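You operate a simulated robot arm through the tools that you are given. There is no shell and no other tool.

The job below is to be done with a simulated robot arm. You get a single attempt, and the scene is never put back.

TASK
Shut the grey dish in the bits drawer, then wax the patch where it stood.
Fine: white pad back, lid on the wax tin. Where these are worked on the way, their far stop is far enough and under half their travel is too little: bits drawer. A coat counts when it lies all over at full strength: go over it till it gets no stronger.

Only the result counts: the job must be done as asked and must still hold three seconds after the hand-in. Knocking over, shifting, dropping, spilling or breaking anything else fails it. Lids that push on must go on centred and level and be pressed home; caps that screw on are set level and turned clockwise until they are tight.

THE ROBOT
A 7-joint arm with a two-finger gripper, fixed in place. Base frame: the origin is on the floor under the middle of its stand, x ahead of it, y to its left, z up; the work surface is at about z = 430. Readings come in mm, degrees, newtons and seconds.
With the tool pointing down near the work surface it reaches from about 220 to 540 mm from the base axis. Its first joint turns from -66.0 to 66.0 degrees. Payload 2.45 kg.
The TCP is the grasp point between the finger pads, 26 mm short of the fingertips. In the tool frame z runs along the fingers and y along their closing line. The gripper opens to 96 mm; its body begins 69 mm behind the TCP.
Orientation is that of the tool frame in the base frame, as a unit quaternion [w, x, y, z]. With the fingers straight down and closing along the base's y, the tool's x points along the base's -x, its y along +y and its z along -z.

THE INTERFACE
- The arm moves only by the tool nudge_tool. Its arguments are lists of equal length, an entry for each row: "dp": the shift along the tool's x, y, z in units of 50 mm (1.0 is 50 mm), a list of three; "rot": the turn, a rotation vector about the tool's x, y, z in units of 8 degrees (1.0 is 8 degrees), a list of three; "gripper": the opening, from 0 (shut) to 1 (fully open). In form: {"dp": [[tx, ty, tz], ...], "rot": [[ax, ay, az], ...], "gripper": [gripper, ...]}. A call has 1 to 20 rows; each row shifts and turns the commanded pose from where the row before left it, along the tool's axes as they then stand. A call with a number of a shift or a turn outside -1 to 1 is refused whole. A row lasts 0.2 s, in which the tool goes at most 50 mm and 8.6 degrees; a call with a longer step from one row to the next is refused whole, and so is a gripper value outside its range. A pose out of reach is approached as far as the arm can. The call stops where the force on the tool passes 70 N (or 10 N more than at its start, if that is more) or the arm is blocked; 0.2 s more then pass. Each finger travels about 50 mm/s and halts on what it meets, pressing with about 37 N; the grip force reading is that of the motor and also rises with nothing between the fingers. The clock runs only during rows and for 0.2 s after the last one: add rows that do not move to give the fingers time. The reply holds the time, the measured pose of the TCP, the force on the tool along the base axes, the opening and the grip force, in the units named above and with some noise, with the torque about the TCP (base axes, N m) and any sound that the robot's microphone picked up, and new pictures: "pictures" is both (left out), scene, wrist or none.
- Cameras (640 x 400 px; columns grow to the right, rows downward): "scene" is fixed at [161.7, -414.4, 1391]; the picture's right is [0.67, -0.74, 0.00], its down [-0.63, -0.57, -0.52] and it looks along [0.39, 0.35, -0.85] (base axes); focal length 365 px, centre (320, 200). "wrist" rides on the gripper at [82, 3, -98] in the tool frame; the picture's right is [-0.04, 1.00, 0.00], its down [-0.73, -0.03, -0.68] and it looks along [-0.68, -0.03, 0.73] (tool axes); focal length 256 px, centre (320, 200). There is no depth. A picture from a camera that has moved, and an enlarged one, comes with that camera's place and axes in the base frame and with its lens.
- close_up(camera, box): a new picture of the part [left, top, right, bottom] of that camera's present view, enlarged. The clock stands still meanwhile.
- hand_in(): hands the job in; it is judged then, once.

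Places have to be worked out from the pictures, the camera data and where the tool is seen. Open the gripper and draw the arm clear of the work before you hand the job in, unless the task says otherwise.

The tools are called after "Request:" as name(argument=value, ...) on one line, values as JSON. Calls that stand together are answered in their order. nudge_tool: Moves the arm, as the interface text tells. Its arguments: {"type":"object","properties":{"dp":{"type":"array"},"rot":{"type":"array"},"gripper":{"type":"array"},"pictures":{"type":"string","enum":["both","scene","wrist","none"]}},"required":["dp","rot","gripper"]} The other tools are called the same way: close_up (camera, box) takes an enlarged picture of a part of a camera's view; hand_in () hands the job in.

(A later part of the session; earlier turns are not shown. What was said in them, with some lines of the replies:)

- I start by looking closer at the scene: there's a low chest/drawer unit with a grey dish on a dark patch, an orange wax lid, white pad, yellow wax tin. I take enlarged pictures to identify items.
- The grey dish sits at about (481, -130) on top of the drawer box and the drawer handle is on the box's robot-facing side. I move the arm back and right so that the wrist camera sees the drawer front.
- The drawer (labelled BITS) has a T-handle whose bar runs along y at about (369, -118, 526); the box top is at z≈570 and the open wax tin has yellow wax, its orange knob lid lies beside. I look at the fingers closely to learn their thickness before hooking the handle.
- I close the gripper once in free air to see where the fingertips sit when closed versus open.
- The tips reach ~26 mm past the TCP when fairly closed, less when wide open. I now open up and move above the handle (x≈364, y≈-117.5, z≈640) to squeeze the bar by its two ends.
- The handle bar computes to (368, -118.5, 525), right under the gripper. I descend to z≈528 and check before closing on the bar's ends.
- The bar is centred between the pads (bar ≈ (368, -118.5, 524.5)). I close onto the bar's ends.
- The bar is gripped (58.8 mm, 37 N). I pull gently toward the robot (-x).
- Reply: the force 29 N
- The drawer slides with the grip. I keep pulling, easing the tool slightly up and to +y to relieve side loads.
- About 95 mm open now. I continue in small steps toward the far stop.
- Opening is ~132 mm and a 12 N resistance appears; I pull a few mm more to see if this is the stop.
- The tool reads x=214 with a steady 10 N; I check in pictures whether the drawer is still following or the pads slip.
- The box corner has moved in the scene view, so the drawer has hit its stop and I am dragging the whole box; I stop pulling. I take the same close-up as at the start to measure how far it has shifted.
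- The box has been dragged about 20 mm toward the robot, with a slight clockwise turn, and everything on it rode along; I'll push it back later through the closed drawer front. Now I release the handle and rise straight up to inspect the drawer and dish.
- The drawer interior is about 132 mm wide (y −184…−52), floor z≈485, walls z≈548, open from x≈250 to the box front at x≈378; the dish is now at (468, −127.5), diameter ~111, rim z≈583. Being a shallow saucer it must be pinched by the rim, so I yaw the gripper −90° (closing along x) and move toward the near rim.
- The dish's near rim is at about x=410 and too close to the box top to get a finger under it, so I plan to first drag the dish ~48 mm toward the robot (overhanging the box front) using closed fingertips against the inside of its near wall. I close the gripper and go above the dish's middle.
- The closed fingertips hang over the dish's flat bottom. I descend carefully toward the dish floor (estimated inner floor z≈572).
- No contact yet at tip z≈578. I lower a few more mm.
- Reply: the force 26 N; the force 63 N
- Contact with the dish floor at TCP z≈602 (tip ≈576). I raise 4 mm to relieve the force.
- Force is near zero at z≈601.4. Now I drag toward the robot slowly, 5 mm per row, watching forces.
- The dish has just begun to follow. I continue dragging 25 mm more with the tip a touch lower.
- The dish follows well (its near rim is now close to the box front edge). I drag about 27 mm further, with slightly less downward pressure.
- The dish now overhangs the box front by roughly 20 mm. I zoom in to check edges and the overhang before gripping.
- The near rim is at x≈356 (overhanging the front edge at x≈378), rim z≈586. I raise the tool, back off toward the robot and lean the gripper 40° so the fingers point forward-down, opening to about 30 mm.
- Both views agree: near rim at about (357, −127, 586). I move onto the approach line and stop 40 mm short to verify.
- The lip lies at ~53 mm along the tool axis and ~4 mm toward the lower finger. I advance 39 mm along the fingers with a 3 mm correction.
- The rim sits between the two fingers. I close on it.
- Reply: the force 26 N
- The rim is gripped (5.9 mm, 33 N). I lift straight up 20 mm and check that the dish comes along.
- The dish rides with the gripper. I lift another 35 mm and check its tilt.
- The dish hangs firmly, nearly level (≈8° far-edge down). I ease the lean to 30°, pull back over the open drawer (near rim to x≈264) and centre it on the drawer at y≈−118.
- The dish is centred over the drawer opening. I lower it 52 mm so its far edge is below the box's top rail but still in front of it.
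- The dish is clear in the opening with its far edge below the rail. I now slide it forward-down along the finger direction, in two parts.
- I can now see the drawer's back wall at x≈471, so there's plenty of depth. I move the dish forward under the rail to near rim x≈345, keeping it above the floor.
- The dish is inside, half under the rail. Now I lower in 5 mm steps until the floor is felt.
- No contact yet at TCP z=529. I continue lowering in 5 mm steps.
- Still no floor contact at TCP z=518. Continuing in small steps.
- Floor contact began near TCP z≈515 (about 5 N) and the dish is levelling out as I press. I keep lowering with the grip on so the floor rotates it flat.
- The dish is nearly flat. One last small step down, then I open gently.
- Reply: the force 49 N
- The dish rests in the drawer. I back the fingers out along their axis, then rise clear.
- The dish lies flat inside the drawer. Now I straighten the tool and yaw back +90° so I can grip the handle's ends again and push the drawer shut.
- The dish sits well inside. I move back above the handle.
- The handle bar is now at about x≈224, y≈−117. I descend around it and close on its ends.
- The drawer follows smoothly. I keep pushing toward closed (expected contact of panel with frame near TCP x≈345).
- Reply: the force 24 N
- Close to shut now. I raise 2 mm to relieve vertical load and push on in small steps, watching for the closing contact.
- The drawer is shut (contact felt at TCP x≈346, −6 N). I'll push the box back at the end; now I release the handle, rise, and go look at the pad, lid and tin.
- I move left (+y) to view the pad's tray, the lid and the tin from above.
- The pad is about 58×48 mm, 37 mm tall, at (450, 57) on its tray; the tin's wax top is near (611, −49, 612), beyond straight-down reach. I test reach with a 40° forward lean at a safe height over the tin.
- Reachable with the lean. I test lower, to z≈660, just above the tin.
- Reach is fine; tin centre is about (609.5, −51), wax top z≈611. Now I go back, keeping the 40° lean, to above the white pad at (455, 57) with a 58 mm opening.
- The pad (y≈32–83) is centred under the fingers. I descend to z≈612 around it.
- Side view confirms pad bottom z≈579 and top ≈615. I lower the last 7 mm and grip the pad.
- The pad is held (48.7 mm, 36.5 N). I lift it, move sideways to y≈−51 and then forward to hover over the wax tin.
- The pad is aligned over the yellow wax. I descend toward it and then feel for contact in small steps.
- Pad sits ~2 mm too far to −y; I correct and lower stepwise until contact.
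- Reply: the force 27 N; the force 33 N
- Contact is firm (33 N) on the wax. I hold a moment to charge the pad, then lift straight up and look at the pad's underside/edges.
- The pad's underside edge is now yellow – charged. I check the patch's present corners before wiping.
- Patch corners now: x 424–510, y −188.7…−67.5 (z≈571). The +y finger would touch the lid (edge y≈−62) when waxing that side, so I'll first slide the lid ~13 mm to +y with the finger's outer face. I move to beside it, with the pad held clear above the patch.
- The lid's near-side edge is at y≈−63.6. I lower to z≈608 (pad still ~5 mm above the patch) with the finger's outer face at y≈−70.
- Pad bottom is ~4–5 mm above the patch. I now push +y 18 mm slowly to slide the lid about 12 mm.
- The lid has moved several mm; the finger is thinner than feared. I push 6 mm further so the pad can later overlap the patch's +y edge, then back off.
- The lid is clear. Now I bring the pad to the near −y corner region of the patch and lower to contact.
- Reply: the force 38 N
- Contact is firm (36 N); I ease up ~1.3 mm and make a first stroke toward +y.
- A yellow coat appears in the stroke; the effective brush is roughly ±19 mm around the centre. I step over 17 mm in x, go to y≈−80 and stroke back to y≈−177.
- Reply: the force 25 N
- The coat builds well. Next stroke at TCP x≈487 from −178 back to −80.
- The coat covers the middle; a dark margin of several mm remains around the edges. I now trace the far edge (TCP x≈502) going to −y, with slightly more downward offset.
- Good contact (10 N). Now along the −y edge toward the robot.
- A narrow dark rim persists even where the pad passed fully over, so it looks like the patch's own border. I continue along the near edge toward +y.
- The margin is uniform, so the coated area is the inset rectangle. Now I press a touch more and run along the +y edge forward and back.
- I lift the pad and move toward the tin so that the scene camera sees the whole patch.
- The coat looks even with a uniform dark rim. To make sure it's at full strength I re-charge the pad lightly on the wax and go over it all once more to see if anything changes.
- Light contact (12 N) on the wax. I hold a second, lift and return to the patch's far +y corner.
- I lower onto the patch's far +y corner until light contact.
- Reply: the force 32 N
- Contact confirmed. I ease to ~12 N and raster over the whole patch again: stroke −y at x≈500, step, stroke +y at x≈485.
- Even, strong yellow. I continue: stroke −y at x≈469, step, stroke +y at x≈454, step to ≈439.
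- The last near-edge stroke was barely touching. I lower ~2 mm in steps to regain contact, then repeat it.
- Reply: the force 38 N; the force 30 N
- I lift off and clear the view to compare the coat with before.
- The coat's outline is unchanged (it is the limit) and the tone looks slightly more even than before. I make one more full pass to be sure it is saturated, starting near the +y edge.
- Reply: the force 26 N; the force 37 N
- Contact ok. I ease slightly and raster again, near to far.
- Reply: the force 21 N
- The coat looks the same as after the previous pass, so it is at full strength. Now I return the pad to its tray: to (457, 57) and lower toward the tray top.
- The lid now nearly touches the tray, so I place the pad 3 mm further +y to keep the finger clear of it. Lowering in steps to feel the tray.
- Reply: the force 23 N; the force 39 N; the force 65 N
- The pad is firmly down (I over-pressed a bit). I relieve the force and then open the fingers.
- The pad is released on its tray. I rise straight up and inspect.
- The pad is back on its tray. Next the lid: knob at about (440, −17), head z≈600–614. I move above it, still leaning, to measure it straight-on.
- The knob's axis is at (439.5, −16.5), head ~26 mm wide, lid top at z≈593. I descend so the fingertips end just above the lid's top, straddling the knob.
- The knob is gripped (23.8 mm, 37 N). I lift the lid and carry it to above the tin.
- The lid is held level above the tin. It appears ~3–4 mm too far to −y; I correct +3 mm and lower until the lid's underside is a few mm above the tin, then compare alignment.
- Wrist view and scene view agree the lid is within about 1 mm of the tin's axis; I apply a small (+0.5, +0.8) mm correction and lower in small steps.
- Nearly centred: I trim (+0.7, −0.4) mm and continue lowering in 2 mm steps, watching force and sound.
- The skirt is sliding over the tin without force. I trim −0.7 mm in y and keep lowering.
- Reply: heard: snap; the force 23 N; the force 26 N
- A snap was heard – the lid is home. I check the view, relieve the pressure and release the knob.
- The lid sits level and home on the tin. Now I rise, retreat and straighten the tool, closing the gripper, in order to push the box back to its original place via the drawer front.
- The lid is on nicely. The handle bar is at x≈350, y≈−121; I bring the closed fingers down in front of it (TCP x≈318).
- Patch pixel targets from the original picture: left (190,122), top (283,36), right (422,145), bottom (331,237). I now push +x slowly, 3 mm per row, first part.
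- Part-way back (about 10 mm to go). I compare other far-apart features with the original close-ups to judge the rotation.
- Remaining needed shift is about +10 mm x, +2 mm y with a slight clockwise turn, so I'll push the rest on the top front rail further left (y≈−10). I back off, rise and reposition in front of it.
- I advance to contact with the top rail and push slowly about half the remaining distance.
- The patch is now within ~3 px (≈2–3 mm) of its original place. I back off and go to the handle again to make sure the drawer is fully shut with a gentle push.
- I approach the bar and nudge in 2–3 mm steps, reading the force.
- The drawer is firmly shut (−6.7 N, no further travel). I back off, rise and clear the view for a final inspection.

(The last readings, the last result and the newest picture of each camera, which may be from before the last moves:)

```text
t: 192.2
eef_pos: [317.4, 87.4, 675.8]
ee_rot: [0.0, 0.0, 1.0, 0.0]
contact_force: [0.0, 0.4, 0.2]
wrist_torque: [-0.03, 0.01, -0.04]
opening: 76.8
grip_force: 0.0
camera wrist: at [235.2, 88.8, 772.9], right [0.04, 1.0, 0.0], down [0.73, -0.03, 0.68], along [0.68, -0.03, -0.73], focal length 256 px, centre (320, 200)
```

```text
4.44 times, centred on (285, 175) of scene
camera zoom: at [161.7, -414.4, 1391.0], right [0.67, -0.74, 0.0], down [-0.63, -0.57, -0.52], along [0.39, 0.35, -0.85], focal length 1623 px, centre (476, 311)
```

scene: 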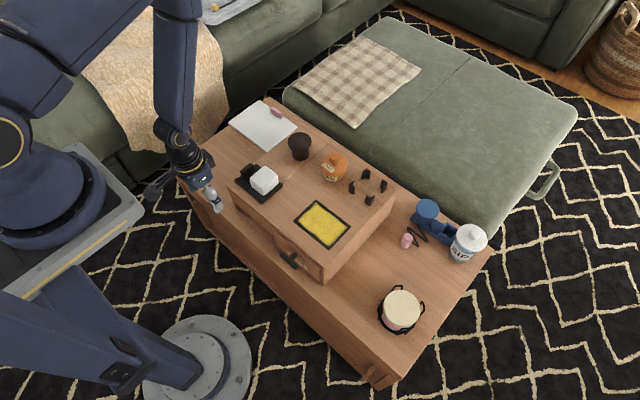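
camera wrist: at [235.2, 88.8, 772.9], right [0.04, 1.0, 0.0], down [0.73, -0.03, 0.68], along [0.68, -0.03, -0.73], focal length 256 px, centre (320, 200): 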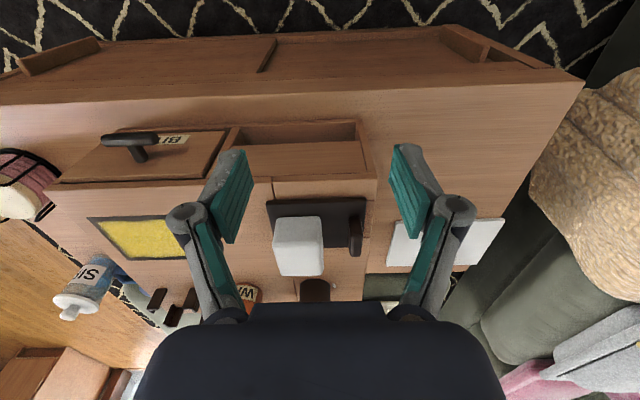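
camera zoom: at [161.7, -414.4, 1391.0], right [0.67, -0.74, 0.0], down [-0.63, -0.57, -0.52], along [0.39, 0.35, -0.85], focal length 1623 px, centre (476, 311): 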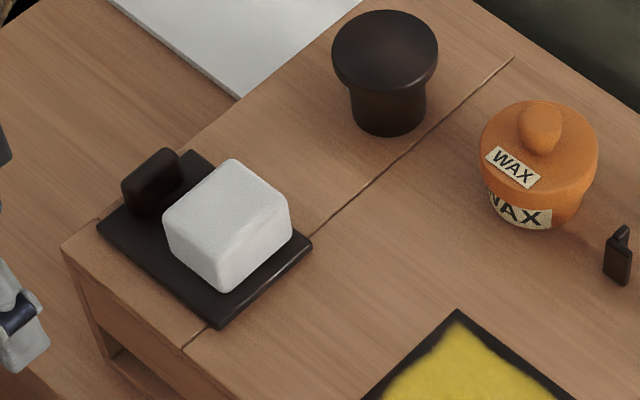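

The box, tray, mushroom and posts match their original pixels within 1–3 px. I zoom on the drawer front and the tin for a last check.

Request:
close_up(camera="wrist", box=[30, 100, 250, 260])

Request:
close_up(camera="scene", box=[265, 215, 355, 295])

Request:
close_up(camera="scene", box=[310, 140, 360, 190])

Request:
close_up(camera="scene", box=[340, 170, 500, 340])

```text
2.50 times, centred on (140, 180) of wrist
camera zoom: at [235.2, 88.8, 772.9], right [0.04, 1.0, 0.0], down [0.73, -0.03, 0.68], along [0.68, -0.03, -0.73], focal length 640 px, centre (770, 250)
```

zoom: 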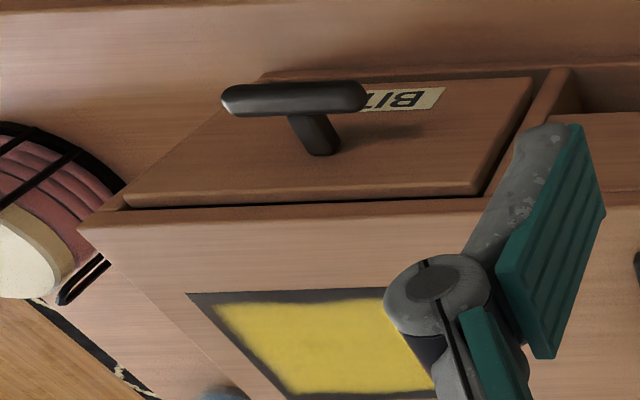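

```text
5.00 times, centred on (310, 255) of scene
camera zoom: at [161.7, -414.4, 1391.0], right [0.67, -0.74, 0.0], down [-0.63, -0.57, -0.52], along [0.39, 0.35, -0.85], focal length 1825 px, centre (370, -75)
```

zoom: 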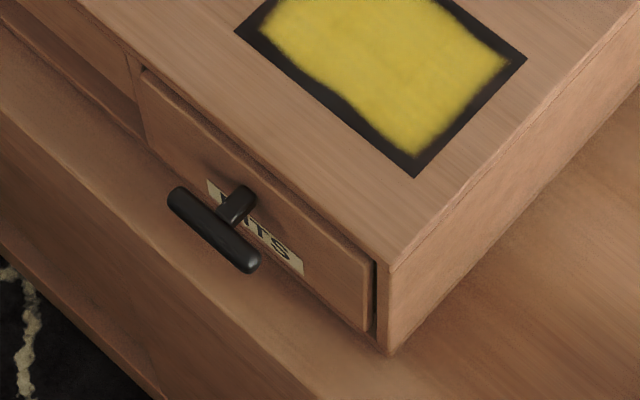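

```text
8.00 times, centred on (335, 165) of scene
camera zoom: at [161.7, -414.4, 1391.0], right [0.67, -0.74, 0.0], down [-0.63, -0.57, -0.52], along [0.39, 0.35, -0.85], focal length 2921 px, centre (200, 480)
```

zoom: 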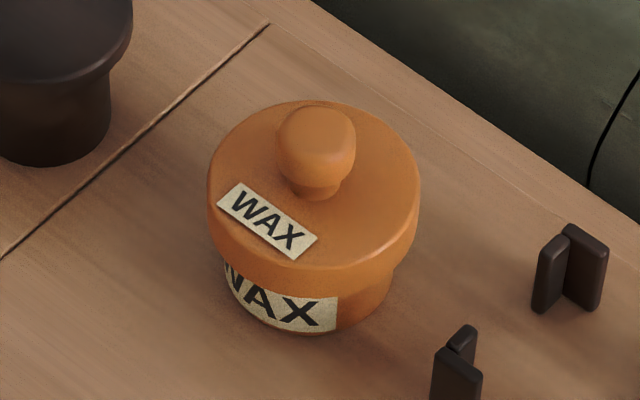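

```text
2.35 times, centred on (420, 255) of scene
camera zoom: at [161.7, -414.4, 1391.0], right [0.67, -0.74, 0.0], down [-0.63, -0.57, -0.52], along [0.39, 0.35, -0.85], focal length 859 px, centre (85, 71)
```

zoom: 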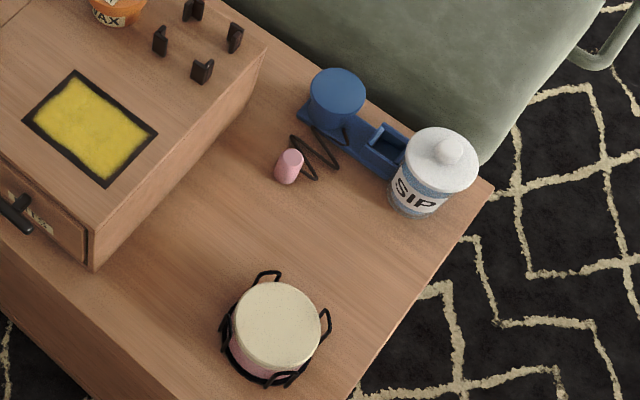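

Everything looks in order: lid level and home on the tin, pad on its tray, drawer shut, coat even. I raise the open gripper clear of the work before handing in.

Request:
nudge_tool(dp=[[0, 0, -0.9], [0, 0, -0.9], [0, 0, -0.9], [0, 0, -0.6], [0, 0, 0], [0, 0, 0]], rot=[[0, 0, 0], [0, 0, 0], [0, 0, 0], [0, 0, 0], [0, 0, 0], [0, 0, 0]], gripper=[1, 1, 1, 1, 1, 1], pictures="both")

```text
t: 193.6
eef_pos: [314.5, 85.4, 841.5]
ee_rot: [0.0, 0.0, 1.0, 0.0]
contact_force: [0.6, -1.0, 0.5]
wrist_torque: [0.01, 0.01, 0.0]
opening: 96.2
grip_force: 0.0
camera wrist: at [232.2, 86.6, 937.4], right [0.04, 1.0, 0.0], down [0.73, -0.03, 0.68], along [0.68, -0.03, -0.73], focal length 256 px, centre (320, 200)
```

scene: 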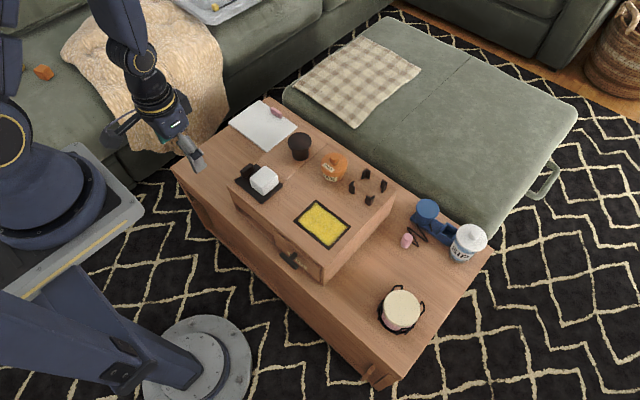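
wrist: 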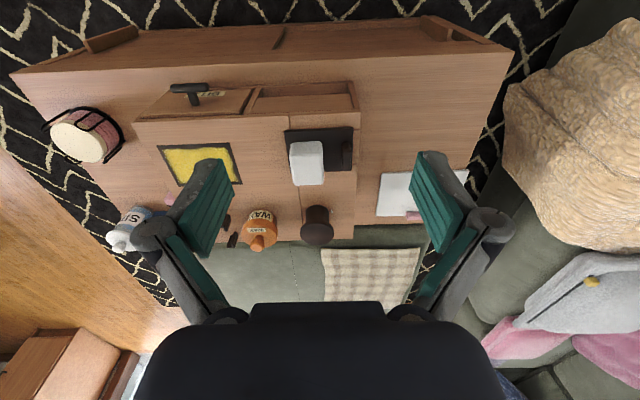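

The arm is clear and the gripper open; the dish is shut in the drawer, the patch waxed evenly, the pad back on its tray and the lid snapped on the tin. I hand the job in.

Request:
hand_in()

```text
The job is handed in.
```

I handed the job in. The grey dish is shut in the bits drawer and the patch where it stood is waxed. The white pad is back on its tray, and the lid is on the wax tin. I have had no verdict back yet.

- **Drawer:** I pulled it to its far stop, set the dish flat inside and closed it. A last push of about 7 N on the handle moved it no further.
- **Wax:** I went over the whole patch three times, recharging the pad on the wax once between passes. The last pass left the coat looking the same. A dark rim about 8 mm wide stayed unwaxed even where the pad passed right over it, so I took it to be the patch's own border.
- **Lid:** it went on centred and level, and I heard it snap home. My first press of the pad on the wax slid the tin about 5 mm towards the robot, and the lid is on it there.
- **Box shifted and put back:** pulling the drawer past its stop dragged the whole box about 20 mm towards the robot, along with everything on it. I pushed it back at the end. The scene pictures now put it within about 3 mm of where it started.
- **Pad:** it sits 2–3 mm from its original spot on the tray.
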